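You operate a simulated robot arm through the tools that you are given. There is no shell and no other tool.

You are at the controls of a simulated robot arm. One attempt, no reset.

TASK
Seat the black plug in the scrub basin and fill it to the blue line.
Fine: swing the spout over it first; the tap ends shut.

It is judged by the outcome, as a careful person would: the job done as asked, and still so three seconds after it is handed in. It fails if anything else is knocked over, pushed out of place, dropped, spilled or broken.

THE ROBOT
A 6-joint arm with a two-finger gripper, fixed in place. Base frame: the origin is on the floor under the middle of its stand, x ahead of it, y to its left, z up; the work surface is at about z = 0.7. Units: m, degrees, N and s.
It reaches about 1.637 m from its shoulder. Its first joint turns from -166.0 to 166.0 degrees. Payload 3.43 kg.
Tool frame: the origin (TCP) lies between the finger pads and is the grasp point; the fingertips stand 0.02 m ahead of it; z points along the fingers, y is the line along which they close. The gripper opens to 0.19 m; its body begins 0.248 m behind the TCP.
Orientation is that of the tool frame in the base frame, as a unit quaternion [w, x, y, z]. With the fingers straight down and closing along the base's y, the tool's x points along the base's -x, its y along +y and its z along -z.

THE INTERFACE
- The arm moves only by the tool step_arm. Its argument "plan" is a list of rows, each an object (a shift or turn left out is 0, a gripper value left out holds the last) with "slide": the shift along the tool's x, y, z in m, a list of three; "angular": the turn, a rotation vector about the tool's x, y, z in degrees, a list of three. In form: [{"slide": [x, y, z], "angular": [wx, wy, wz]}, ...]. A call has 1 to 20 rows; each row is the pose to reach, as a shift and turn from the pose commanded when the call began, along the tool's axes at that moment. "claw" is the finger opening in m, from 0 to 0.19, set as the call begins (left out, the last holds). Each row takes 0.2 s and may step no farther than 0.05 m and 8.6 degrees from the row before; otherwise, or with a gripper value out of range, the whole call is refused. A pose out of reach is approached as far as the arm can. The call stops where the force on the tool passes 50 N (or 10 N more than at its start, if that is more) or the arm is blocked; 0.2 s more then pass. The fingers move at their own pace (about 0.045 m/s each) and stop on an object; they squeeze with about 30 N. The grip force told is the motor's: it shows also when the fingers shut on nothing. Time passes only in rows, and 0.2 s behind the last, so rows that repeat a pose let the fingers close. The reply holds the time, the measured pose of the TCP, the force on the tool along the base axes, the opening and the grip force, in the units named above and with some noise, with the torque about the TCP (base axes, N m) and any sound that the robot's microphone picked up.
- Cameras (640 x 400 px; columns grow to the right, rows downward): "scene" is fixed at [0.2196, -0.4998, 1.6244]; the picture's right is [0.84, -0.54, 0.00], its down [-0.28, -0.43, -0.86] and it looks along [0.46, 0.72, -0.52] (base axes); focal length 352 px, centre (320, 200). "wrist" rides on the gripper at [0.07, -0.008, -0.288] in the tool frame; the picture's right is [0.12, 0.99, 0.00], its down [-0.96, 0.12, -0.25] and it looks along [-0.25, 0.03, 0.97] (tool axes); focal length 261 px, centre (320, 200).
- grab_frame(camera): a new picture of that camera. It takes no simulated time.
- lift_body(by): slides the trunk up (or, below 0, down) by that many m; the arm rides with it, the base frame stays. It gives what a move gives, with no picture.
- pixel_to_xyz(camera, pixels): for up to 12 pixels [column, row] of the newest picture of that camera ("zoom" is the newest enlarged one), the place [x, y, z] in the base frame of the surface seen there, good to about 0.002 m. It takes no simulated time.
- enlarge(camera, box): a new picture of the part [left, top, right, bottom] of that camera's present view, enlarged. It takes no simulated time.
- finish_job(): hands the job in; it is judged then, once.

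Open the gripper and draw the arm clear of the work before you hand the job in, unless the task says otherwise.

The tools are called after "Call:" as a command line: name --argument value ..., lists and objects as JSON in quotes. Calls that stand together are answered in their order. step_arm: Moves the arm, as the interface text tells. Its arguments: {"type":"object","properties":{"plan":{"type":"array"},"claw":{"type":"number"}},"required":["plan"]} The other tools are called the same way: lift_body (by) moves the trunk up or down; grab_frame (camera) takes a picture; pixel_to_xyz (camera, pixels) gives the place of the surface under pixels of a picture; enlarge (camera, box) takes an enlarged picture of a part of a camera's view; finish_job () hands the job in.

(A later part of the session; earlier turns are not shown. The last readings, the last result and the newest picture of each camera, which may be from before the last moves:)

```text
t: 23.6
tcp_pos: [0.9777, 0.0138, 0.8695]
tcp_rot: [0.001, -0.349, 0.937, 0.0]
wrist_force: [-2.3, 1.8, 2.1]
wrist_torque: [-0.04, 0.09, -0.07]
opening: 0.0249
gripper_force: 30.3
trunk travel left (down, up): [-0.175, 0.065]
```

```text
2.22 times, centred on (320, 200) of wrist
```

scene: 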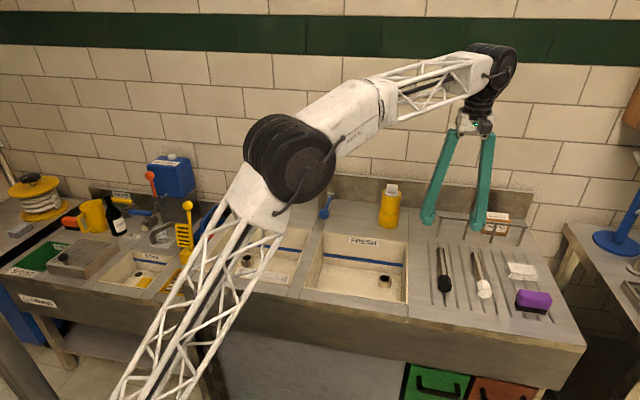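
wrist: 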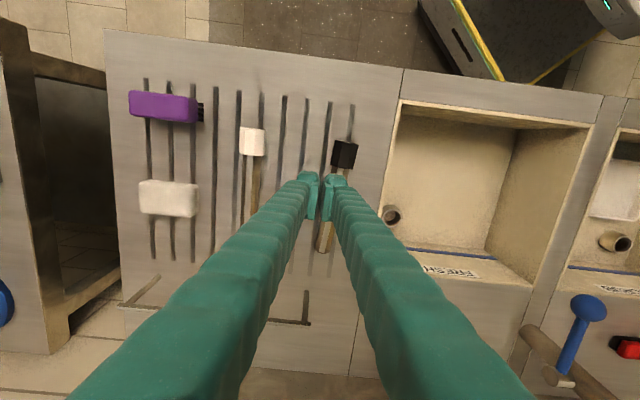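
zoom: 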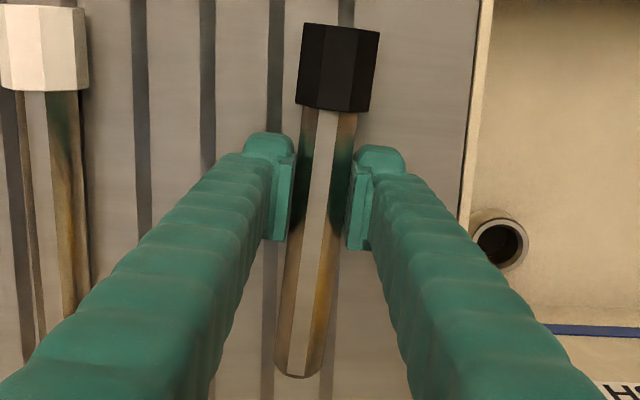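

Opening 0.0249 on the handle alone. I lift a small 0.02 m to test the hold.

Call:
step_arm --plan '[{"slide": [0, 0, -0.003]}, {"slide": [0, 0, -0.008]}, {"slide": [0, 0, -0.014]}, {"slide": [0, 0, -0.02]}, {"slide": [0, 0, -0.02]}]'

Call:
enlarge --camera "wrist" --box '[260, 110, 380, 290]'

Call:
enlarge --camera "scene" --box '[410, 220, 480, 300]'

```text
t: 24.8
tcp_pos: [0.9785, 0.0124, 0.8918]
tcp_rot: [-0.001, -0.348, 0.937, -0.001]
wrist_force: [0.2, -0.1, -1.2]
wrist_torque: [0.0, -0.02, 0.0]
opening: 0.0248
gripper_force: 30.0
trunk travel left (down, up): [-0.175, 0.065]
```

```text
2.22 times, centred on (320, 200) of wrist
```

zoom: 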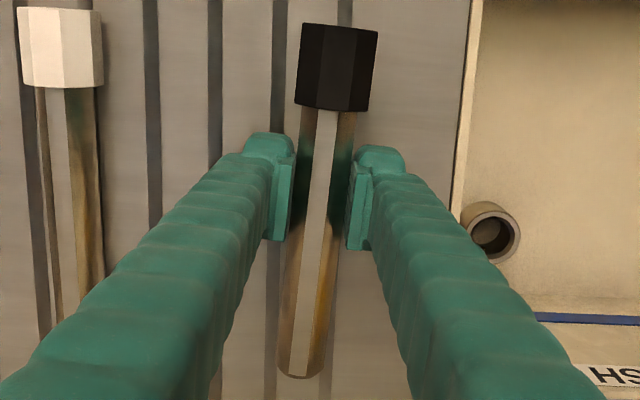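

```text
5.00 times, centred on (445, 260) of scene
```

zoom: 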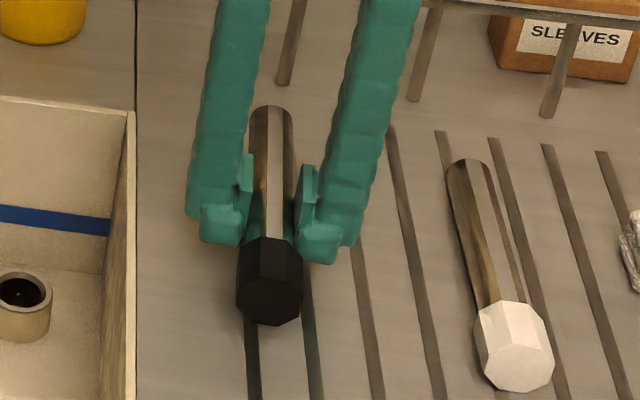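

The plug is held securely (−1.2 N weight). Since it must end head-down with the gripper coming from above/front, I'll turn it 180° and lay it with the handle overhanging the FRESH basin edge for a better regrasp. First lift and start turning.

Call:
step_arm --plan '[{"slide": [0, 0, -0.025]}, {"slide": [0, 0, -0.055]}, {"slide": [0, 0, -0.085]}, {"slide": [0, 0, -0.1]}, {"slide": [0, 0, -0.1], "angular": [0, 0, 5]}, {"slide": [0, 0, -0.1], "angular": [0, 0, 13]}, {"slide": [0, 0, -0.1], "angular": [0, 0, 21]}, {"slide": [0, 0, -0.1], "angular": [0, 0, 29]}, {"slide": [0, 0, -0.1], "angular": [0, 0, 37]}, {"slide": [0, 0, -0.1], "angular": [0, 0, 45]}, {"slide": [0, 0, -0.1], "angular": [0, 0, 53]}, {"slide": [0, 0, -0.1], "angular": [0, 0, 61]}, {"slide": [0, 0, -0.1], "angular": [0, 0, 69]}, {"slide": [0, 0, -0.1], "angular": [0, 0, 77]}, {"slide": [0, 0, -0.1], "angular": [0, 0, 83]}, {"slide": [0, 0, -0.1], "angular": [0, 0, 88]}]'

Call:
grab_frame --camera "wrist"

Call:
grab_frame --camera "scene"

```text
t: 28.2
tcp_pos: [0.9796, 0.0138, 0.9903]
tcp_rot: [0.0, 0.401, 0.916, 0.001]
wrist_force: [-0.4, -0.9, -2.4]
wrist_torque: [0.01, 0.02, 0.01]
opening: 0.025
gripper_force: 29.8
trunk travel left (down, up): [-0.175, 0.065]
```

```text
taken
```

wrist: 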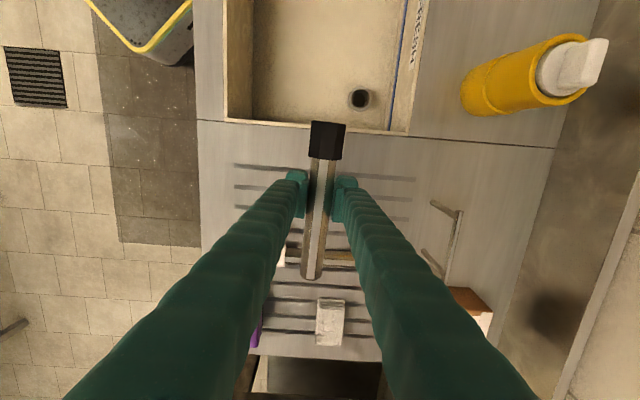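

```text
taken
```

scene: 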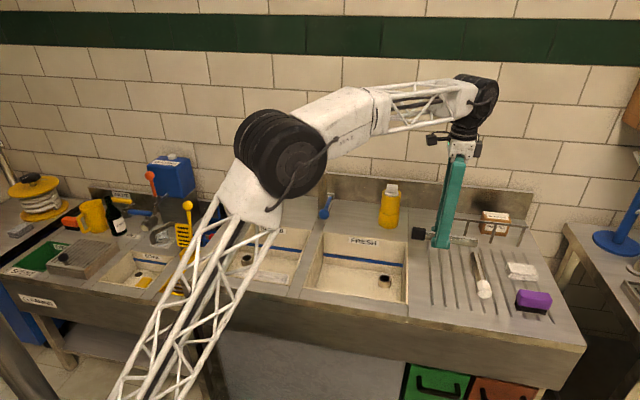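

Turning fine; plug still held. I complete the turn to point the head to the back (another 87.7°).

Call:
step_arm --plan '[{"angular": [0, 0, 6]}, {"angular": [0, 0, 14]}, {"angular": [0, 0, 22]}, {"angular": [0, 0, 30]}, {"angular": [0, 0, 38]}, {"angular": [0, 0, 46]}, {"angular": [0, 0, 54]}, {"angular": [0, 0, 62]}, {"angular": [0, 0, 70]}, {"angular": [0, 0, 78]}, {"angular": [0, 0, 84]}, {"angular": [0, 0, 87.7]}]'

Call:
grab_frame --camera "wrist"

Call:
pixel_to_xyz --camera "scene" --pixels '[[391, 188], [388, 195], [388, 220], [381, 205], [398, 205]]'

```text
t: 30.8
tcp_pos: [0.9793, 0.0128, 0.9906]
tcp_rot: [0.0, 0.924, 0.383, -0.001]
wrist_force: [-0.1, 1.1, -0.4]
wrist_torque: [-0.01, -0.02, -0.02]
opening: 0.025
gripper_force: 29.9
trunk travel left (down, up): [-0.175, 0.065]
```

```text
taken
```

wrist: 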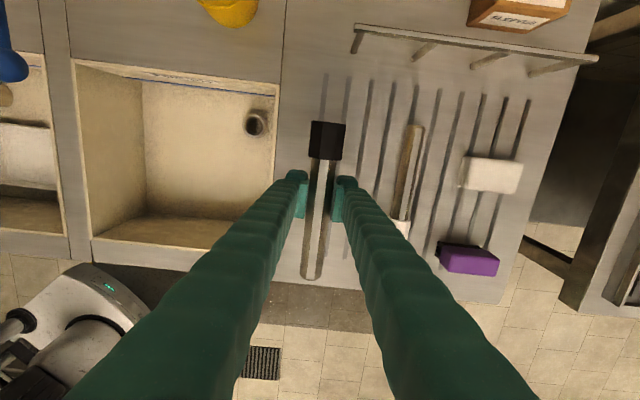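

```text
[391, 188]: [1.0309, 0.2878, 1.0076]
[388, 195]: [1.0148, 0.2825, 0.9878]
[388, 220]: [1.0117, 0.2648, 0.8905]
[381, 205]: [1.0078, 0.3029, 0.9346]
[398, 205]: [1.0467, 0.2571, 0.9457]
```

The head now points to the back wall. I carry the plug left (tool −y) above the FRESH basin at this height, staying clear of the bottle and lever.

Call:
step_arm --plan '[{"slide": [0, -0.03, 0]}, {"slide": [0, -0.07, 0]}, {"slide": [0, -0.11, 0]}, {"slide": [0, -0.15, 0]}, {"slide": [0, -0.19, 0]}, {"slide": [0, -0.23, 0]}, {"slide": [0, -0.262, 0]}, {"slide": [0, -0.273, 0]}, {"slide": [0, -0.273, 0]}]'

Call:
grab_frame --camera "wrist"

Call:
grab_frame --camera "scene"

```text
t: 32.8
tcp_pos: [0.7863, 0.2057, 0.9915]
tcp_rot: [0.0, 0.924, 0.383, 0.0]
wrist_force: [-0.4, 0.8, -0.8]
wrist_torque: [0.0, 0.01, -0.02]
opening: 0.0248
gripper_force: 29.7
trunk travel left (down, up): [-0.175, 0.065]
```

```text
taken
```

wrist: 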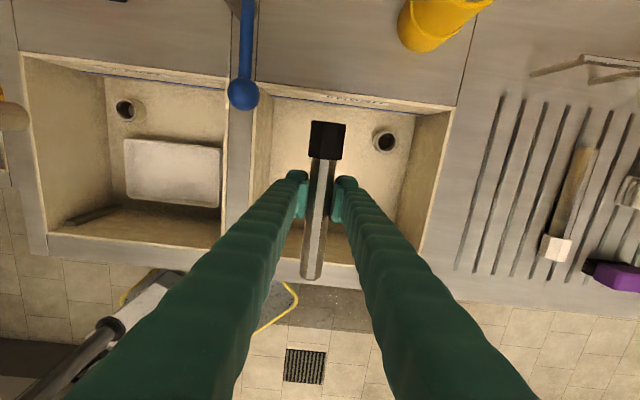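

```text
taken
```

scene: 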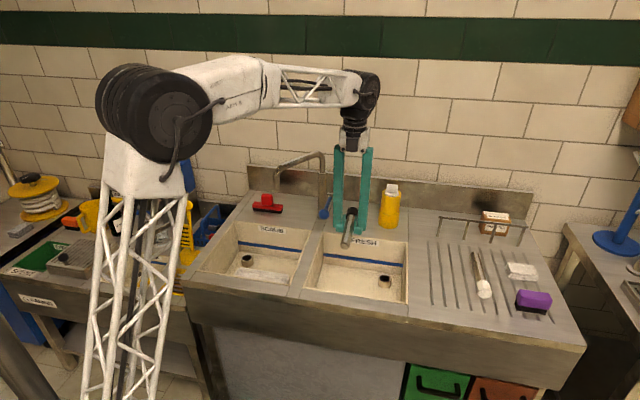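

I measure the FRESH basin's back edge and nearby deck to set the placing position.

Call:
pixel_to_xyz --camera "wrist" --pixels '[[280, 84], [330, 92], [380, 97], [330, 85], [280, 76], [380, 90], [330, 60], [244, 95], [330, 140], [425, 40], [300, 40], [445, 112]]'

Call:
enlarge --camera "wrist" --box '[220, 20, 480, 180]'

```text
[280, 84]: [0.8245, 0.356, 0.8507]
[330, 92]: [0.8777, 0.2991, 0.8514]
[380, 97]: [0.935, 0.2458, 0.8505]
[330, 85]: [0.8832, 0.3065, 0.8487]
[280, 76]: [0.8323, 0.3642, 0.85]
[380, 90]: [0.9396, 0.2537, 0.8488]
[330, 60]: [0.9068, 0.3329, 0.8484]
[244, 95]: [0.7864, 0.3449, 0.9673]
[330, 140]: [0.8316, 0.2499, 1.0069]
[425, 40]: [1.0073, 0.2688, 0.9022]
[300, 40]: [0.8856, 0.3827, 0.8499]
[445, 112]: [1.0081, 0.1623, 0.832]
```

```text
2.46 times, centred on (350, 100) of wrist
```

zoom: 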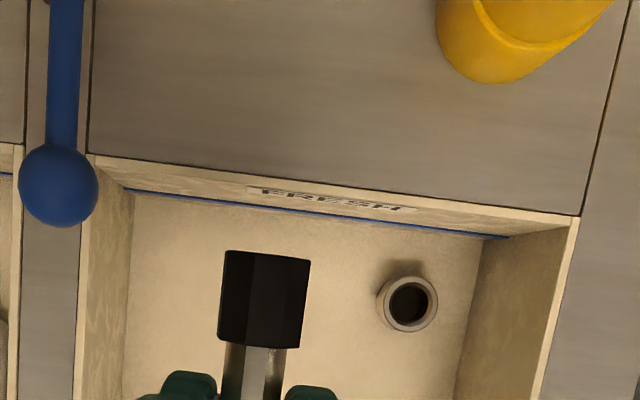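

Back edge of the FRESH basin is at b≈−0.09 (e.g. (0.878,0.299)). I move 0.152 back over the rear deck and lower to just above it.

Call:
step_arm --plan '[{"slide": [0.03, 0, 0]}, {"slide": [0.07, 0, 0]}, {"slide": [0.11, 0, 0]}, {"slide": [0.14, 0, 0]}, {"slide": [0.152, 0, 0.01]}, {"slide": [0.152, 0, 0.04]}, {"slide": [0.152, 0, 0.07]}, {"slide": [0.152, 0, 0.09]}, {"slide": [0.152, 0, 0.105]}, {"slide": [0.152, 0, 0.105]}]'

Call:
enlarge --camera "scene" --box '[290, 150, 430, 270]'

Call:
grab_frame --camera "wrist"

```text
t: 35.0
tcp_pos: [0.8933, 0.3133, 0.8861]
tcp_rot: [-0.001, 0.924, 0.383, 0.0]
wrist_force: [0.0, 0.3, -1.0]
wrist_torque: [0.02, 0.01, 0.02]
opening: 0.0255
gripper_force: 30.6
trunk travel left (down, up): [-0.175, 0.065]
```

```text
3.33 times, centred on (360, 210) of scene
```

zoom: 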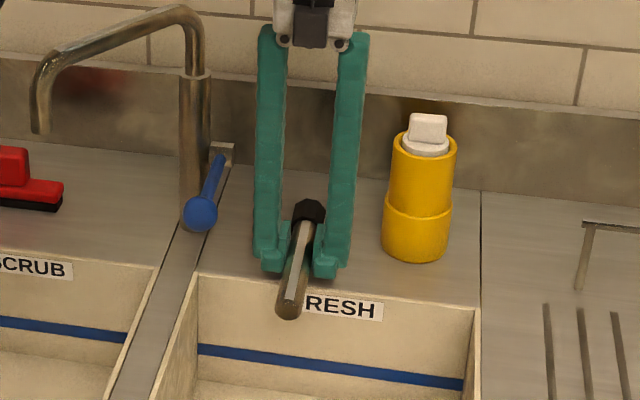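

```text
taken
```

wrist: 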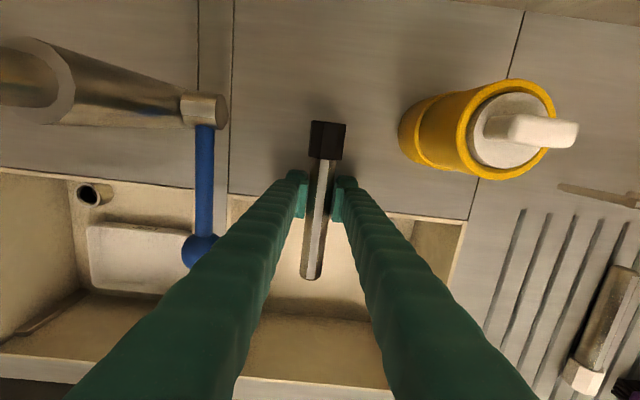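

Plug is over the rear deck with the handle over the basin. I lower the last 16 mm gently.

Call:
step_arm --plan '[{"slide": [0, 0, 0.006]}, {"slide": [0, 0, 0.01]}, {"slide": [0, 0, 0.013]}, {"slide": [0, 0, 0.015]}, {"slide": [0, 0, 0.015]}]'

```text
t: 36.2
tcp_pos: [0.8921, 0.3147, 0.8713]
tcp_rot: [-0.001, 0.924, 0.382, 0.001]
wrist_force: [-1.8, -0.7, 11.3]
wrist_torque: [0.32, -0.37, -0.02]
opening: 0.0251
gripper_force: 29.8
trunk travel left (down, up): [-0.175, 0.065]
```

Contact felt (11 N) at the head. I open slightly to release and look.

Call:
step_arm --plan '[{"slide": [0, 0, 0]}, {"slide": [0, 0, 0]}, {"slide": [0, 0, 0]}]' --claw 0.045

Call:
enlarge --camera "scene" --box '[320, 180, 400, 250]'

Call:
enlarge --camera "wrist" --box '[260, 100, 380, 300]'

```text
t: 37.0
tcp_pos: [0.8933, 0.3133, 0.8707]
tcp_rot: [0.0, 0.924, 0.383, 0.0]
wrist_force: [9.3, -4.5, 8.8]
wrist_torque: [0.0, 0.15, 0.06]
opening: 0.0392
gripper_force: 0.0
trunk travel left (down, up): [-0.175, 0.065]
```

```text
5.71 times, centred on (360, 215) of scene
```

zoom: 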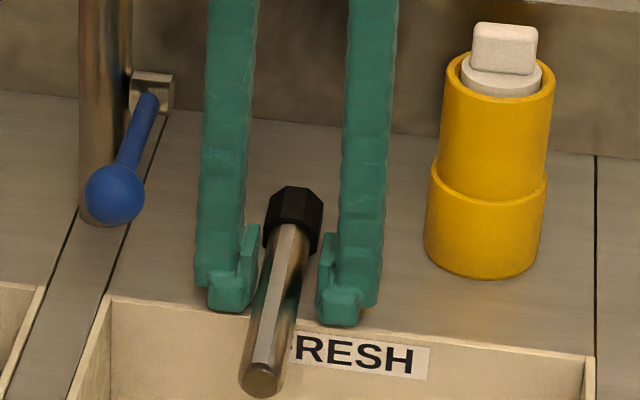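

```text
2.00 times, centred on (320, 200) of wrist
```

zoom: 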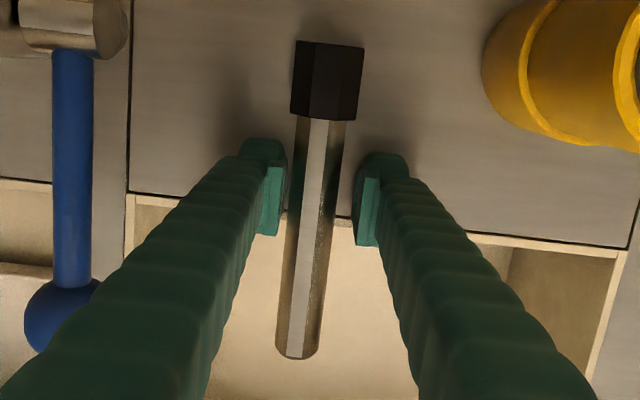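

The plug rests on the deck edge. I raise the open gripper straight up and re-measure the plug.

Call:
step_arm --plan '[{"slide": [0, 0, -0.005]}, {"slide": [0, 0, -0.02]}, {"slide": [0, 0, -0.05]}, {"slide": [0, 0, -0.09]}, {"slide": [0, 0, -0.13]}, {"slide": [0, 0, -0.17]}]' --claw 0.05

Call:
enlarge --camera "wrist" --box '[260, 100, 380, 300]'

Call:
pixel_to_xyz --camera "zoom" --pixels '[[328, 60], [325, 90], [321, 115], [315, 130], [310, 170], [305, 200], [300, 240], [297, 280], [294, 310], [280, 280], [312, 280], [292, 330]]'

Call:
enlarge --camera "scene" --box '[320, 180, 400, 250]'

```text
t: 38.4
tcp_pos: [0.8934, 0.3141, 1.0412]
tcp_rot: [0.0, 0.924, 0.382, 0.0]
wrist_force: [0.6, 0.0, 0.3]
wrist_torque: [-0.03, 0.04, 0.01]
opening: 0.05
gripper_force: 0.0
trunk travel left (down, up): [-0.175, 0.065]
```

```text
2.00 times, centred on (320, 200) of wrist
```

zoom: 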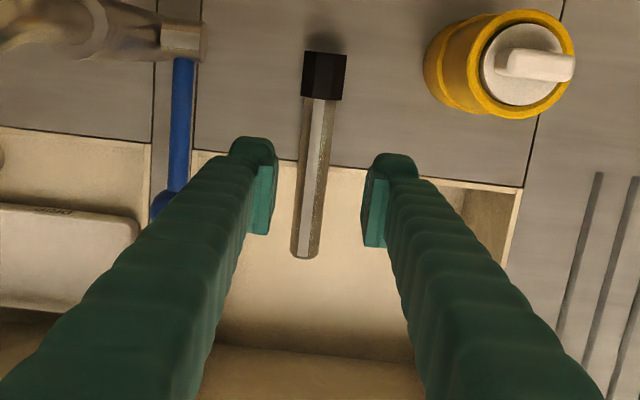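

```text
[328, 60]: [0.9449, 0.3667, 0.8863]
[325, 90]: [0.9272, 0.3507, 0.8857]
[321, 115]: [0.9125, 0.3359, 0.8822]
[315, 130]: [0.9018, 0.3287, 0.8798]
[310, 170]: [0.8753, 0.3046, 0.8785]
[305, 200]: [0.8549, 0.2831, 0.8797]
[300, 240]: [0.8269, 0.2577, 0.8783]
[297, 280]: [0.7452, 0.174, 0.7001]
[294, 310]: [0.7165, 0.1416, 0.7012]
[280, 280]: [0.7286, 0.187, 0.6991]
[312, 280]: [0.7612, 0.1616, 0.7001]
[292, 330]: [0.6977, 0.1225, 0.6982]
```

```text
5.71 times, centred on (360, 215) of scene
```

zoom: 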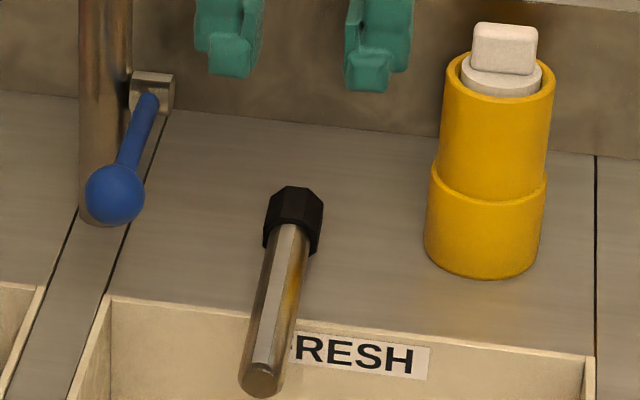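

The plug rests stably: handle top z≈0.879, handle end ≈(0.816,0.245), axis along 43.5°. I tilt the gripper 45° (fingers pointing away/down) while backing off in front of the handle end.

Call:
step_arm --plan '[{"slide": [-0.0179, -0.0008, 0.00625], "angular": [-0.07, 5.62, 0.18]}, {"slide": [-0.0359, -0.0016, 0.0125], "angular": [-0.15, 11.25, 0.355]}, {"slide": [-0.0538, -0.0024, 0.0188], "angular": [-0.22, 16.9, 0.53]}, {"slide": [-0.0718, -0.0032, 0.025], "angular": [-0.3, 22.5, 0.71]}, {"slide": [-0.0897, -0.004, 0.0313], "angular": [-0.37, 28.1, 0.89]}, {"slide": [-0.1076, -0.0048, 0.0375], "angular": [-0.44, 33.75, 1.07]}, {"slide": [-0.1256, -0.0056, 0.0438], "angular": [-0.52, 39.4, 1.24]}, {"slide": [-0.1435, -0.0064, 0.05], "angular": [-0.59, 45, 1.42]}, {"slide": [-0.1435, -0.0064, 0.05], "angular": [-0.59, 45, 1.42]}]' --claw 0.06

Call:
grab_frame --camera "wrist"

Call:
grab_frame --camera "scene"

```text
t: 40.4
tcp_pos: [0.7843, 0.2162, 0.9912]
tcp_rot: [-0.142, 0.858, 0.342, 0.356]
wrist_force: [0.5, 0.6, 0.4]
wrist_torque: [-0.03, 0.0, 0.01]
opening: 0.06
gripper_force: 0.2
trunk travel left (down, up): [-0.175, 0.065]
```

```text
taken
```

wrist: 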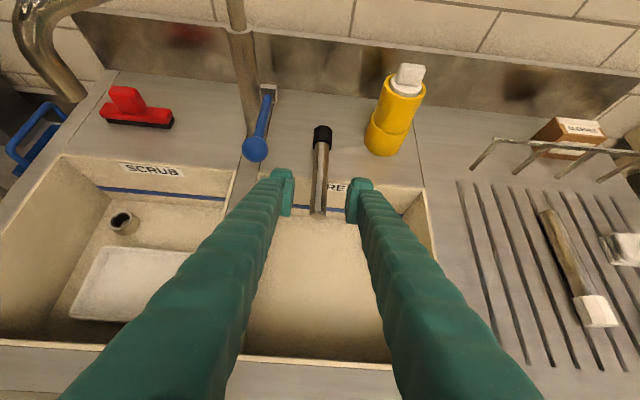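

```text
taken
```

scene: 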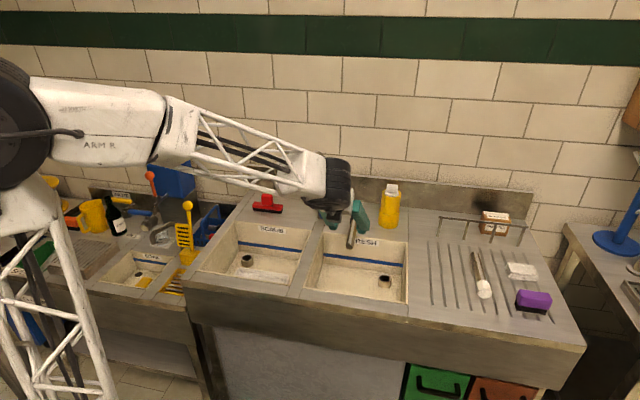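

Tilted at 45°. I re-measure the handle from this view before approaching along the tool axis.

Call:
enlarge --camera "wrist" --box '[270, 110, 370, 230]'

Call:
pixel_to_xyz --camera "wrist" --pixels '[[321, 150], [320, 170], [319, 190], [318, 200], [318, 208], [318, 213], [312, 205], [325, 205], [322, 132], [322, 140]]'

```text
3.33 times, centred on (320, 170) of wrist
```

zoom: 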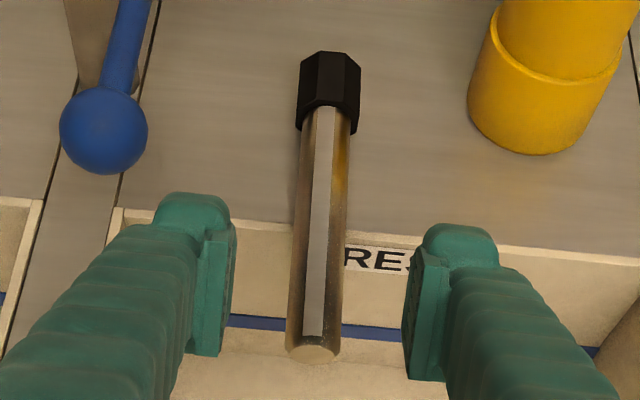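

```text
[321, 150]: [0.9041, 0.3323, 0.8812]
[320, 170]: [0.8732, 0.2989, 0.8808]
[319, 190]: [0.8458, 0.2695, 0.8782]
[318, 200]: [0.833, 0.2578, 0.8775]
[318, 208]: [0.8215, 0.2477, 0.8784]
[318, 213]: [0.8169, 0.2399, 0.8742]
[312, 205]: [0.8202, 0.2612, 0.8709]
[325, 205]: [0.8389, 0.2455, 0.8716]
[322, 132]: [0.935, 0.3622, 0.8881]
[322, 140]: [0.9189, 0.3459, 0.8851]
```

Handle end ≈(0.818,0.242), axis z≈0.8655. I line up and slide along the tool axis so the pads straddle the handle 3 cm from its end.

Call:
step_arm --plan '[{"slide": [-0.0187, 0.0014, 0.02]}, {"slide": [-0.0373, 0.0028, 0.04]}, {"slide": [-0.0373, 0.0028, 0.07]}, {"slide": [-0.0373, 0.0028, 0.095]}, {"slide": [-0.0373, 0.0028, 0.115]}, {"slide": [-0.0373, 0.0028, 0.13]}, {"slide": [-0.0373, 0.0028, 0.1406]}, {"slide": [-0.0373, 0.0028, 0.1406]}]'

Call:
enlarge --camera "wrist" --box '[250, 90, 390, 260]'

Call:
enlarge --camera "scene" --box '[300, 170, 420, 270]'

```text
t: 42.2
tcp_pos: [0.842, 0.2653, 0.8656]
tcp_rot: [-0.142, 0.858, 0.343, 0.355]
wrist_force: [0.6, -0.2, -0.2]
wrist_torque: [-0.03, 0.02, 0.02]
opening: 0.06
gripper_force: 0.1
trunk travel left (down, up): [-0.175, 0.065]
```

```text
2.35 times, centred on (320, 175) of wrist
```

zoom: 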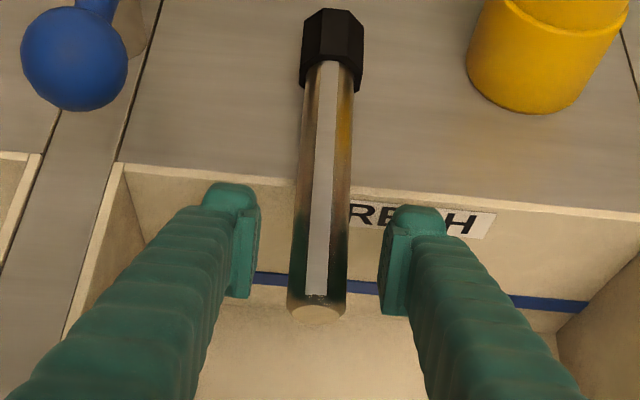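

```text
4.00 times, centred on (360, 220) of scene
```

zoom: 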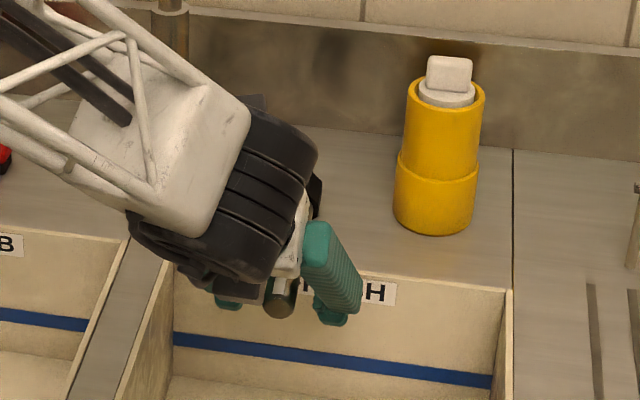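

The pads straddle the handle end symmetrically. I close.

Call:
step_arm --plan '[{"slide": [0, 0, 0]}, {"slide": [0, 0, 0]}, {"slide": [0, 0, 0]}, {"slide": [0, 0, 0]}, {"slide": [0, 0, 0]}]' --claw 0.0

Call:
enlarge --camera "wrist" --box '[250, 90, 390, 260]'

```text
t: 43.4
tcp_pos: [0.8405, 0.2657, 0.8649]
tcp_rot: [-0.142, 0.857, 0.344, 0.356]
wrist_force: [-0.1, 0.4, 0.3]
wrist_torque: [0.02, -0.04, 0.07]
opening: 0.0267
gripper_force: 29.8
trunk travel left (down, up): [-0.175, 0.065]
```

```text
2.35 times, centred on (320, 175) of wrist
```

zoom: 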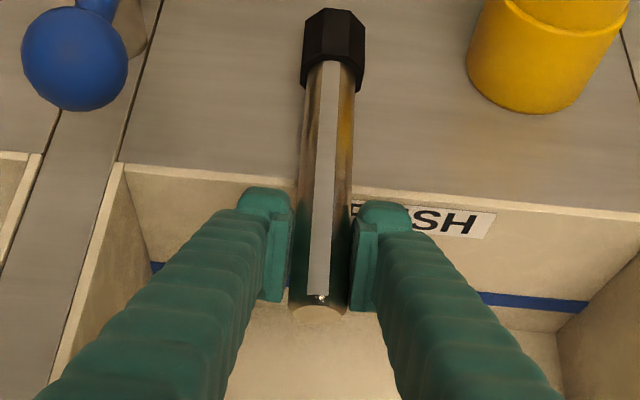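

Gripped at 0.0267. I lift straight up 0.03 m to test (base +z = tool (0.708,0,−0.706)).

Call:
step_arm --plan '[{"slide": [0.0035, 0, -0.0035]}, {"slide": [0.0085, 0, -0.0085]}, {"slide": [0.015, 0, -0.015]}, {"slide": [0.0212, 0, -0.0212]}, {"slide": [0.0212, 0, -0.0212]}]'

Call:
enlarge --camera "wrist" --box '[250, 90, 390, 260]'

Call:
enlarge --camera "scene" --box '[300, 170, 420, 270]'

```text
t: 44.6
tcp_pos: [0.8432, 0.2652, 0.8949]
tcp_rot: [-0.142, 0.858, 0.343, 0.356]
wrist_force: [-0.5, 0.6, -0.9]
wrist_torque: [-0.05, 0.07, 0.02]
opening: 0.0262
gripper_force: 30.6
trunk travel left (down, up): [-0.175, 0.065]
```

```text
2.35 times, centred on (320, 175) of wrist
```

zoom: 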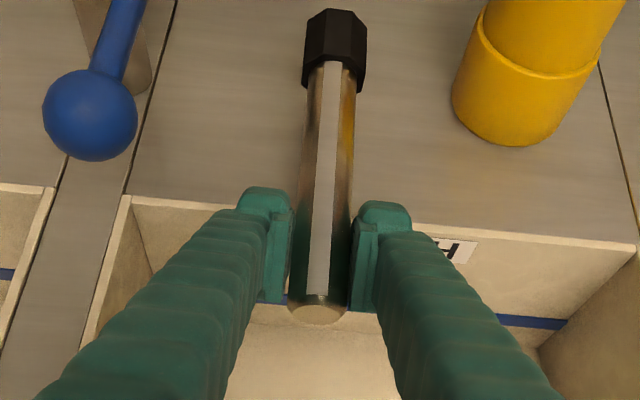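

```text
4.00 times, centred on (360, 220) of scene
```

zoom: 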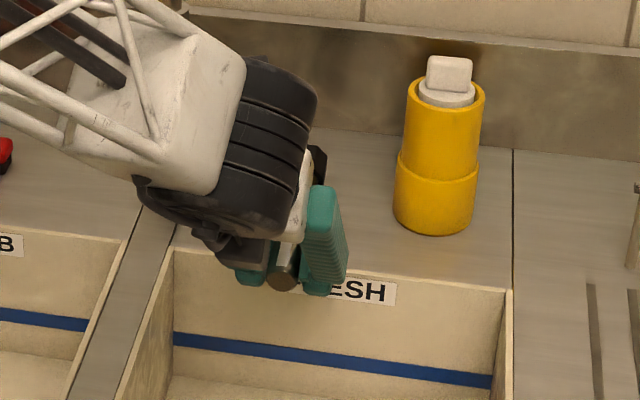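

Held firmly. I raise it and pull back to a clear spot right of the lever and in front of the bottle before rolling the wrist.

Call:
step_arm --plan '[{"slide": [0.02, 0, -0.02]}, {"slide": [0.0425, 0, -0.0425]}, {"slide": [0.0566, 0, -0.0565]}, {"slide": [0.0525, 0.0108, -0.0855]}, {"slide": [0.0482, 0.0217, -0.1145]}, {"slide": [0.0439, 0.0326, -0.1437]}, {"slide": [0.0396, 0.0435, -0.173]}, {"slide": [0.0353, 0.0544, -0.202]}, {"slide": [0.0309, 0.0653, -0.2311]}, {"slide": [0.0309, 0.0653, -0.2311]}]'

Call:
grab_frame --camera "wrist"

Call:
grab_frame --camera "scene"

```text
t: 46.8
tcp_pos: [0.7846, 0.1185, 1.0822]
tcp_rot: [-0.142, 0.858, 0.343, 0.355]
wrist_force: [0.2, -0.1, -1.2]
wrist_torque: [-0.05, 0.05, 0.01]
opening: 0.0262
gripper_force: 29.8
trunk travel left (down, up): [-0.175, 0.065]
```

```text
taken
```

wrist: 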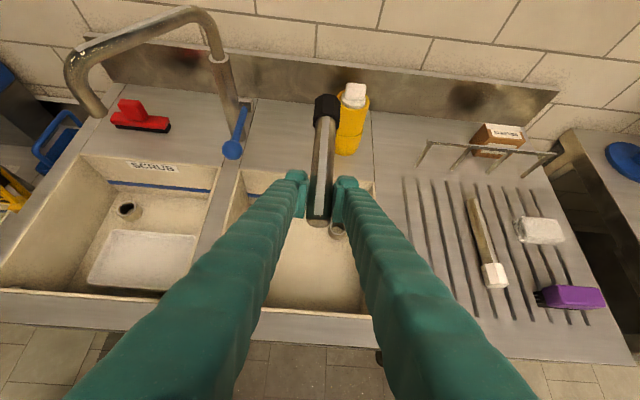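

```text
taken
```

scene: 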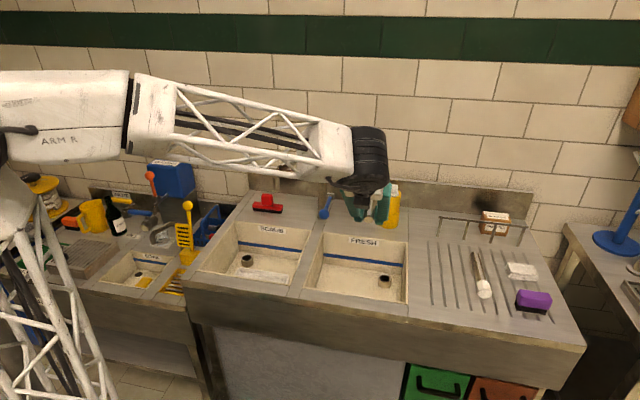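

Clear position. I roll the wrist −90° first (half of the 180° roll that brings the plug head-down).

Call:
step_arm --plan '[{"angular": [0, 0, -5]}, {"angular": [0, 0, -13]}, {"angular": [0, 0, -21]}, {"angular": [0, 0, -29]}, {"angular": [0, 0, -37]}, {"angular": [0, 0, -45]}, {"angular": [0, 0, -53]}, {"angular": [0, 0, -61]}, {"angular": [0, 0, -69]}, {"angular": [0, 0, -77]}, {"angular": [0, 0, -85]}, {"angular": [0, 0, -90]}]'

Call:
grab_frame --camera "scene"

Call:
grab_frame --camera "wrist"

```text
t: 49.4
tcp_pos: [0.7844, 0.1217, 1.0786]
tcp_rot: [0.152, 0.364, 0.849, 0.351]
wrist_force: [0.1, 0.2, -0.6]
wrist_torque: [-0.08, -0.03, -0.02]
opening: 0.0263
gripper_force: 30.0
trunk travel left (down, up): [-0.175, 0.065]
```

```text
taken
```

scene: 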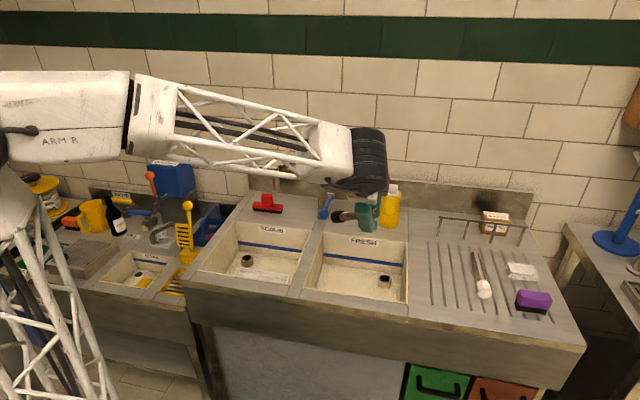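

```text
taken
```

wrist: 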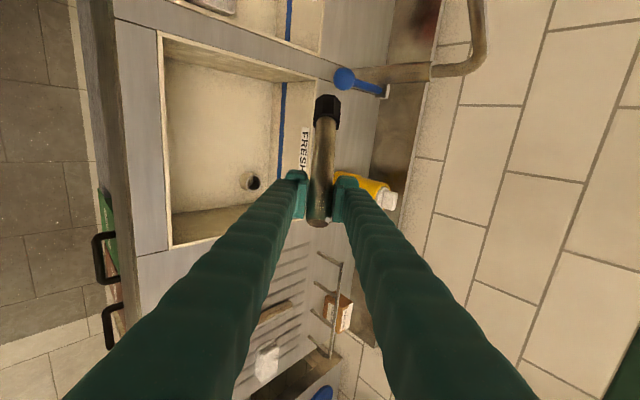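

Half rolled and still held. I finish the roll by another −90°.

Call:
step_arm --plan '[{"angular": [0, 0, -5]}, {"angular": [0, 0, -13]}, {"angular": [0, 0, -21]}, {"angular": [0, 0, -29]}, {"angular": [0, 0, -37]}, {"angular": [0, 0, -45]}, {"angular": [0, 0, -53]}, {"angular": [0, 0, -61]}, {"angular": [0, 0, -69]}, {"angular": [0, 0, -77]}, {"angular": [0, 0, -85]}, {"angular": [0, 0, -90]}]'

Call:
grab_frame --camera "scene"

Call:
grab_frame --camera "wrist"

```text
t: 52.0
tcp_pos: [0.7838, 0.1204, 1.0806]
tcp_rot: [0.355, -0.343, 0.858, 0.141]
wrist_force: [-0.2, 0.3, -1.5]
wrist_torque: [-0.01, 0.01, 0.0]
opening: 0.0264
gripper_force: 29.6
trunk travel left (down, up): [-0.175, 0.065]
```

```text
taken
```

scene: 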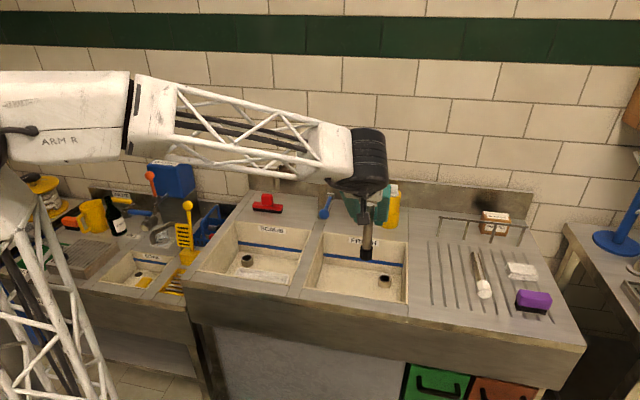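

```text
taken
```

wrist: 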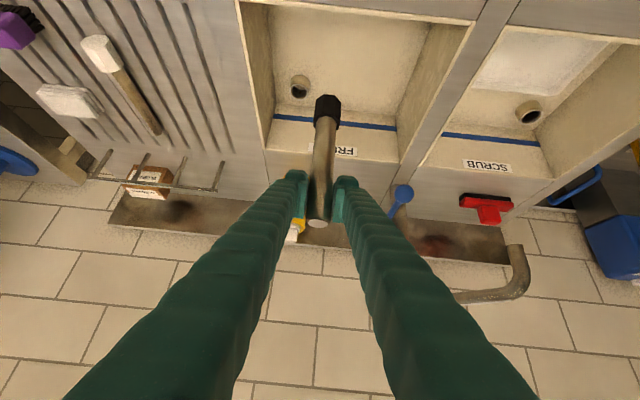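

The plug hangs head-down. I zoom in and measure its axis.

Call:
enlarge --camera "scene" --box '[330, 180, 410, 270]'

```text
4.44 times, centred on (370, 225) of scene
```

zoom: 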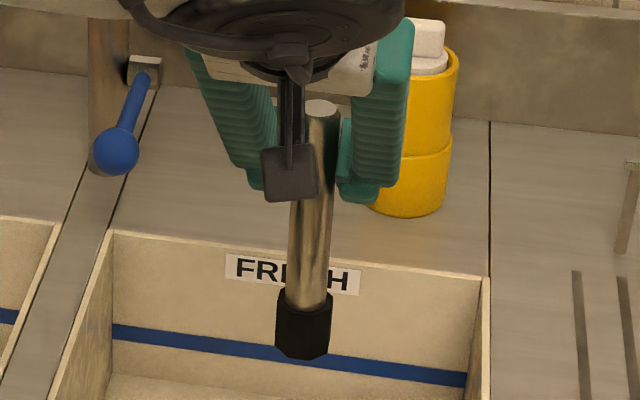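

Call:
pixel_to_xyz --camera "zoom" --pixels '[[325, 125], [322, 160], [318, 200], [314, 230], [311, 260], [308, 285], [304, 315], [304, 345], [295, 260], [325, 260], [300, 205], [334, 205]]'

Call:
enlarge --camera "wrist" --box '[270, 80, 390, 240]'

Call:
pixel_to_xyz --camera "wrist" --pixels '[[317, 225], [320, 200], [322, 175], [323, 150], [325, 128], [326, 110], [327, 98], [315, 175], [330, 175], [318, 110], [336, 110], [321, 190]]'

```text
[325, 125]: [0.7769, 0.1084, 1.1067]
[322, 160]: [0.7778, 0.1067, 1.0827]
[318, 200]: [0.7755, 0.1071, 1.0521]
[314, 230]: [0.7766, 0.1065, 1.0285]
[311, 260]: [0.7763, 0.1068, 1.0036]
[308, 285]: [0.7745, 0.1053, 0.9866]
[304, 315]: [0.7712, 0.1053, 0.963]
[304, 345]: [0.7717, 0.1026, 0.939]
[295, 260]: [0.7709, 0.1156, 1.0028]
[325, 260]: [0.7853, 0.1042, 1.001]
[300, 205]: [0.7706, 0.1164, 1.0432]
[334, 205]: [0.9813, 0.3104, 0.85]
```

```text
2.50 times, centred on (330, 160) of wrist
```

zoom: 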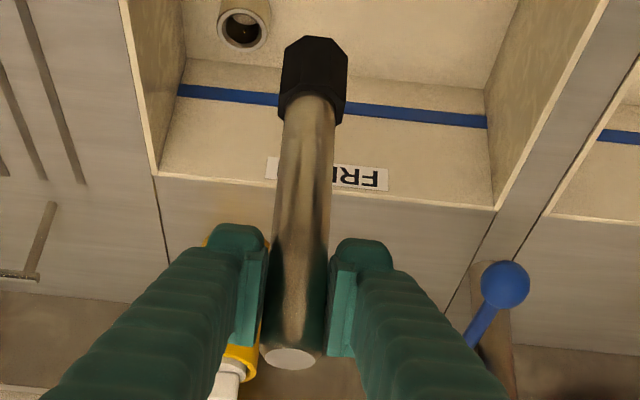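

```text
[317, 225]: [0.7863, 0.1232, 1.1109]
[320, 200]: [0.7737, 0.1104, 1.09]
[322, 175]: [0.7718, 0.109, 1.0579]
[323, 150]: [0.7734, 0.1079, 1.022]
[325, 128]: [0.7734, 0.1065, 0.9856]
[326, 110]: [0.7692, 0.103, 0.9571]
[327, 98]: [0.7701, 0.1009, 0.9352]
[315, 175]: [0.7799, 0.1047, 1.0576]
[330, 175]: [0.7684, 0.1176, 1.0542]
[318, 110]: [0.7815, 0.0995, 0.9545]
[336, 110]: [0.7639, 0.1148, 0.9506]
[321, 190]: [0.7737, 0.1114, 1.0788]
```

The plug is nearly vertical (≈1.5° tilt), bottom ≈0.1485 below the TCP. I carry it left at this height, in front of the spout, half way first.

Call:
step_arm --plan '[{"slide": [-0.0008, 0.03, 0.0008]}, {"slide": [-0.002, 0.07, 0.002]}, {"slide": [-0.0031, 0.11, 0.0029]}, {"slide": [-0.0042, 0.15, 0.0039]}, {"slide": [-0.0057, 0.19, 0.005]}, {"slide": [-0.0062, 0.22, 0.0057]}, {"slide": [-0.0062, 0.22, 0.0057]}]'

Call:
grab_frame --camera "scene"

Call:
grab_frame --camera "wrist"

```text
t: 53.6
tcp_pos: [0.6369, 0.2876, 1.0803]
tcp_rot: [0.356, -0.343, 0.858, 0.142]
wrist_force: [-0.1, -0.6, -0.5]
wrist_torque: [0.04, -0.01, 0.03]
opening: 0.0267
gripper_force: 29.9
trunk travel left (down, up): [-0.175, 0.065]
```

```text
taken
```

scene: 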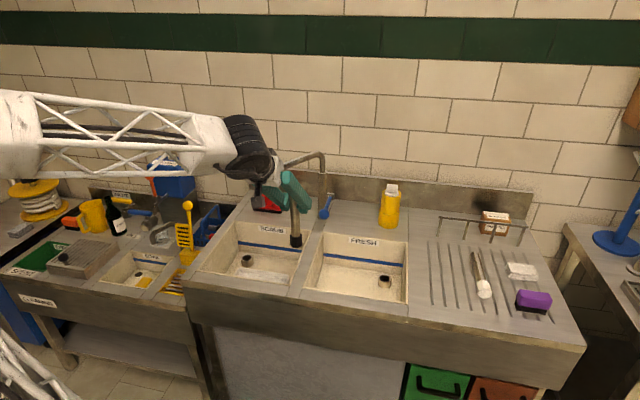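

```text
taken
```

wrist: 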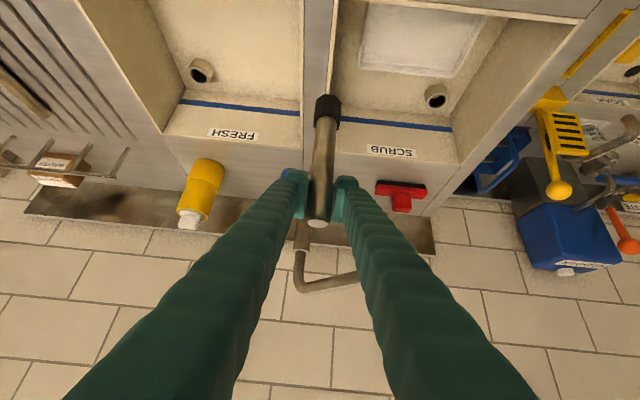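

Clear of the spout by about 8 cm. I continue left to the front of the scrub drain and look again.

Call:
step_arm --plan '[{"slide": [-0.0008, 0.03, 0.0008]}, {"slide": [-0.0019, 0.07, 0.0017]}, {"slide": [-0.003, 0.11, 0.0026]}, {"slide": [-0.004, 0.15, 0.0035]}, {"slide": [-0.0046, 0.1763, 0.0041]}, {"slide": [-0.0046, 0.1763, 0.0041]}]'

Call:
grab_frame --camera "scene"

Call:
grab_frame --camera "wrist"

```text
t: 55.0
tcp_pos: [0.5213, 0.4173, 1.0779]
tcp_rot: [0.356, -0.343, 0.858, 0.143]
wrist_force: [0.3, -0.8, -1.3]
wrist_torque: [-0.01, -0.02, 0.02]
opening: 0.0263
gripper_force: 30.0
trunk travel left (down, up): [-0.175, 0.065]
```

```text
taken
```

scene: 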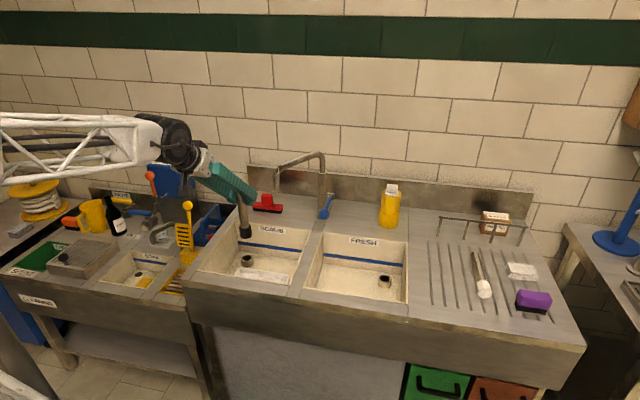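

```text
taken
```

wrist: 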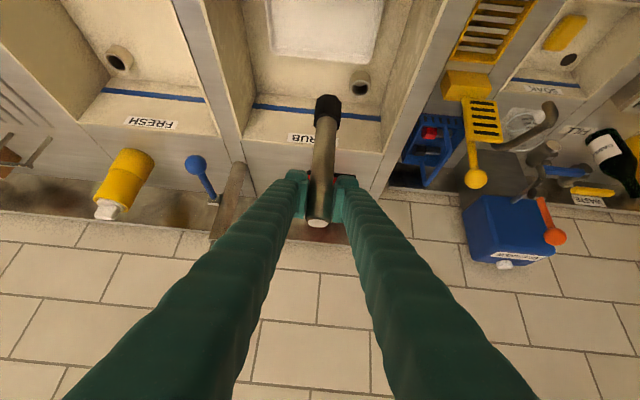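

I measure the scrub drain ring precisely from both cameras and check the plug's axis.

Call:
enlarge --camera "wrist" --box '[335, 62, 385, 102]'

Call:
pixel_to_xyz --camera "zoom" --pixels '[[320, 200], [230, 190], [410, 190], [320, 130], [320, 250], [250, 200], [390, 200], [320, 300]]'

Call:
enlarge --camera "scene" --box '[220, 180, 290, 270]'

```text
10.00 times, centred on (360, 82) of wrist
```

zoom: 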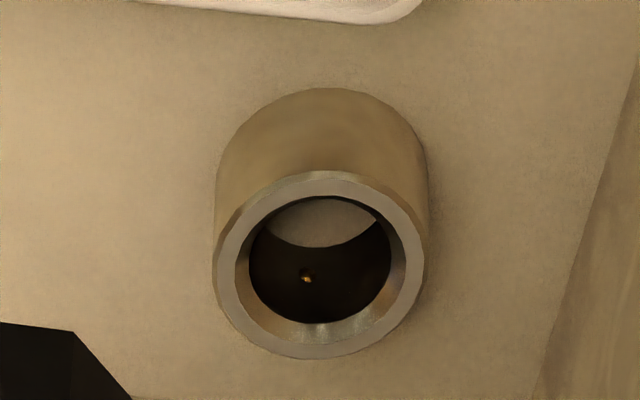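

```text
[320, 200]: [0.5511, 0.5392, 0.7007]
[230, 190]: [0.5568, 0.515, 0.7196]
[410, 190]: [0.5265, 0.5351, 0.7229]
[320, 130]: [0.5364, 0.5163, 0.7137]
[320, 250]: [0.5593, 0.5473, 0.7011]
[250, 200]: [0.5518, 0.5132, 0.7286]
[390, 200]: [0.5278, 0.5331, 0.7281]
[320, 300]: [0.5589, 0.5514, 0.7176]
```

```text
4.44 times, centred on (255, 225) of scene
```

zoom: 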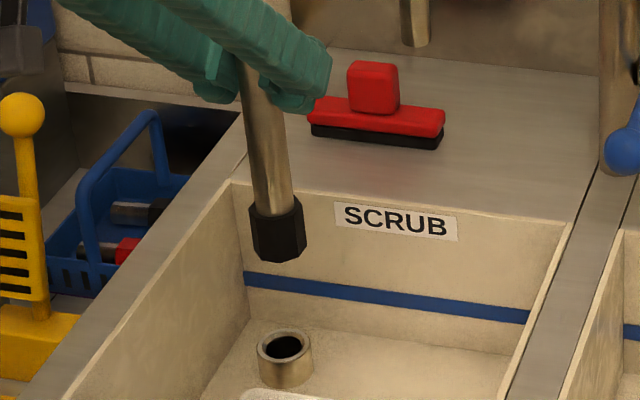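

Call:
enlarge --camera "wrist" --box '[335, 62, 385, 102]'

Call:
pixel_to_xyz --camera "zoom" --pixels '[[224, 265], [414, 265], [320, 179], [320, 350], [250, 200], [388, 200], [253, 327], [388, 327], [240, 265], [399, 265], [320, 190], [320, 336]]'

Call:
enlarge --camera "wrist" --box '[290, 80, 370, 240]'

Call:
pixel_to_xyz --camera "wrist" --pixels '[[317, 223], [320, 200], [322, 180], [323, 160], [325, 140], [326, 128], [326, 112], [327, 100], [316, 150], [332, 150], [319, 115], [336, 115]]'

```text
10.00 times, centred on (360, 82) of wrist
```

zoom: 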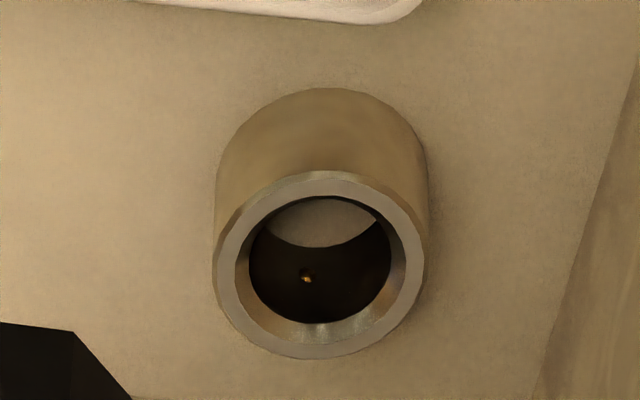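

```text
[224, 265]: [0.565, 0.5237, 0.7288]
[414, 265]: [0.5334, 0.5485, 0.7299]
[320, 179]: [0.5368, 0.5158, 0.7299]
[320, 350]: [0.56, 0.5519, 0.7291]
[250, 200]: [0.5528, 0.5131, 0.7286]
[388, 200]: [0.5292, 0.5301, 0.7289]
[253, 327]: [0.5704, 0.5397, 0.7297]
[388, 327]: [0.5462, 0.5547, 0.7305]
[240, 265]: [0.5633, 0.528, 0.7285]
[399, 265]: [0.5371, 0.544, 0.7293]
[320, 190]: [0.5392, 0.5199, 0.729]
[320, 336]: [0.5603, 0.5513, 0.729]
```

```text
2.50 times, centred on (330, 160) of wrist
```

zoom: 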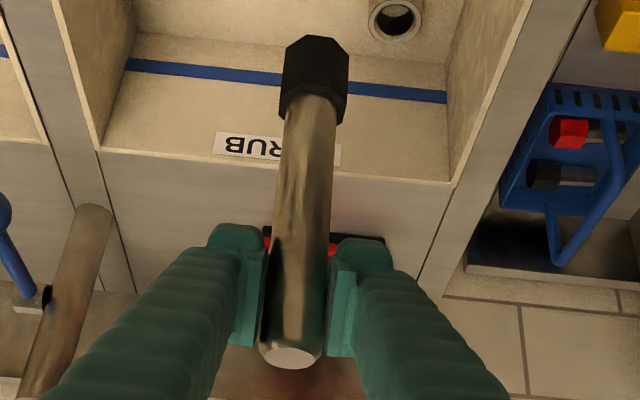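

```text
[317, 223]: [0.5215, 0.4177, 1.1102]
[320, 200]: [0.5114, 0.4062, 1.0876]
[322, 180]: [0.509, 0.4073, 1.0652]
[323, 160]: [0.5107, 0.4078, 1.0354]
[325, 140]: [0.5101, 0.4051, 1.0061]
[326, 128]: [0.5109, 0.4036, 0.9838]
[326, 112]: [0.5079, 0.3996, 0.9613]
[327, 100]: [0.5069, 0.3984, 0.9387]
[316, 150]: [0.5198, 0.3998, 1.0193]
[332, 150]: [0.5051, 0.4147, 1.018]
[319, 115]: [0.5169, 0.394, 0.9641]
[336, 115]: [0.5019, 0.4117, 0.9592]
```

Ring centre ≈(0.550,0.535), rim top z=0.729. I zoom on the held plug to determine its tilt from the scene view.

Call:
enlarge --camera "scene" --box '[225, 185, 265, 245]'

Call:
pixel_to_xyz --camera "zoom" --pixels '[[325, 120], [330, 160], [336, 200], [342, 240], [348, 280], [352, 310], [355, 340], [357, 365], [320, 240], [360, 240], [330, 320], [380, 320]]'

```text
6.67 times, centred on (245, 215) of scene
```

zoom: 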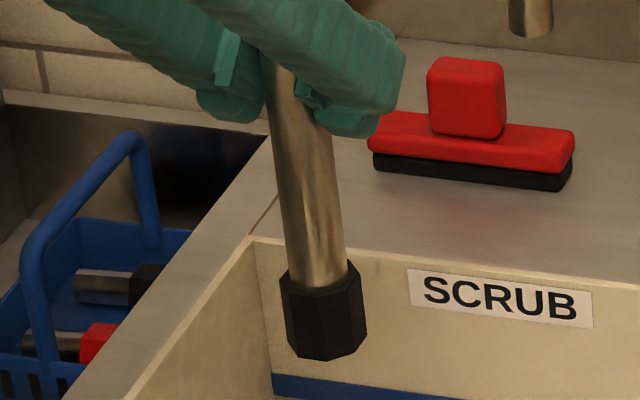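

```text
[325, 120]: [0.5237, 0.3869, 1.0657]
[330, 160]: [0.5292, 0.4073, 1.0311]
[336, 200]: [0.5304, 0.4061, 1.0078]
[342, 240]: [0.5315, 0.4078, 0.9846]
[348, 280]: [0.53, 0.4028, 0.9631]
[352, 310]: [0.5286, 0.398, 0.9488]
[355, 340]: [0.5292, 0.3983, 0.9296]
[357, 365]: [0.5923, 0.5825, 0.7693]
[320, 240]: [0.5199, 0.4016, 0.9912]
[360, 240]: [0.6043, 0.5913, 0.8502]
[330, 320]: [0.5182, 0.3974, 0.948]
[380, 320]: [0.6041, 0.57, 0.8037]
```

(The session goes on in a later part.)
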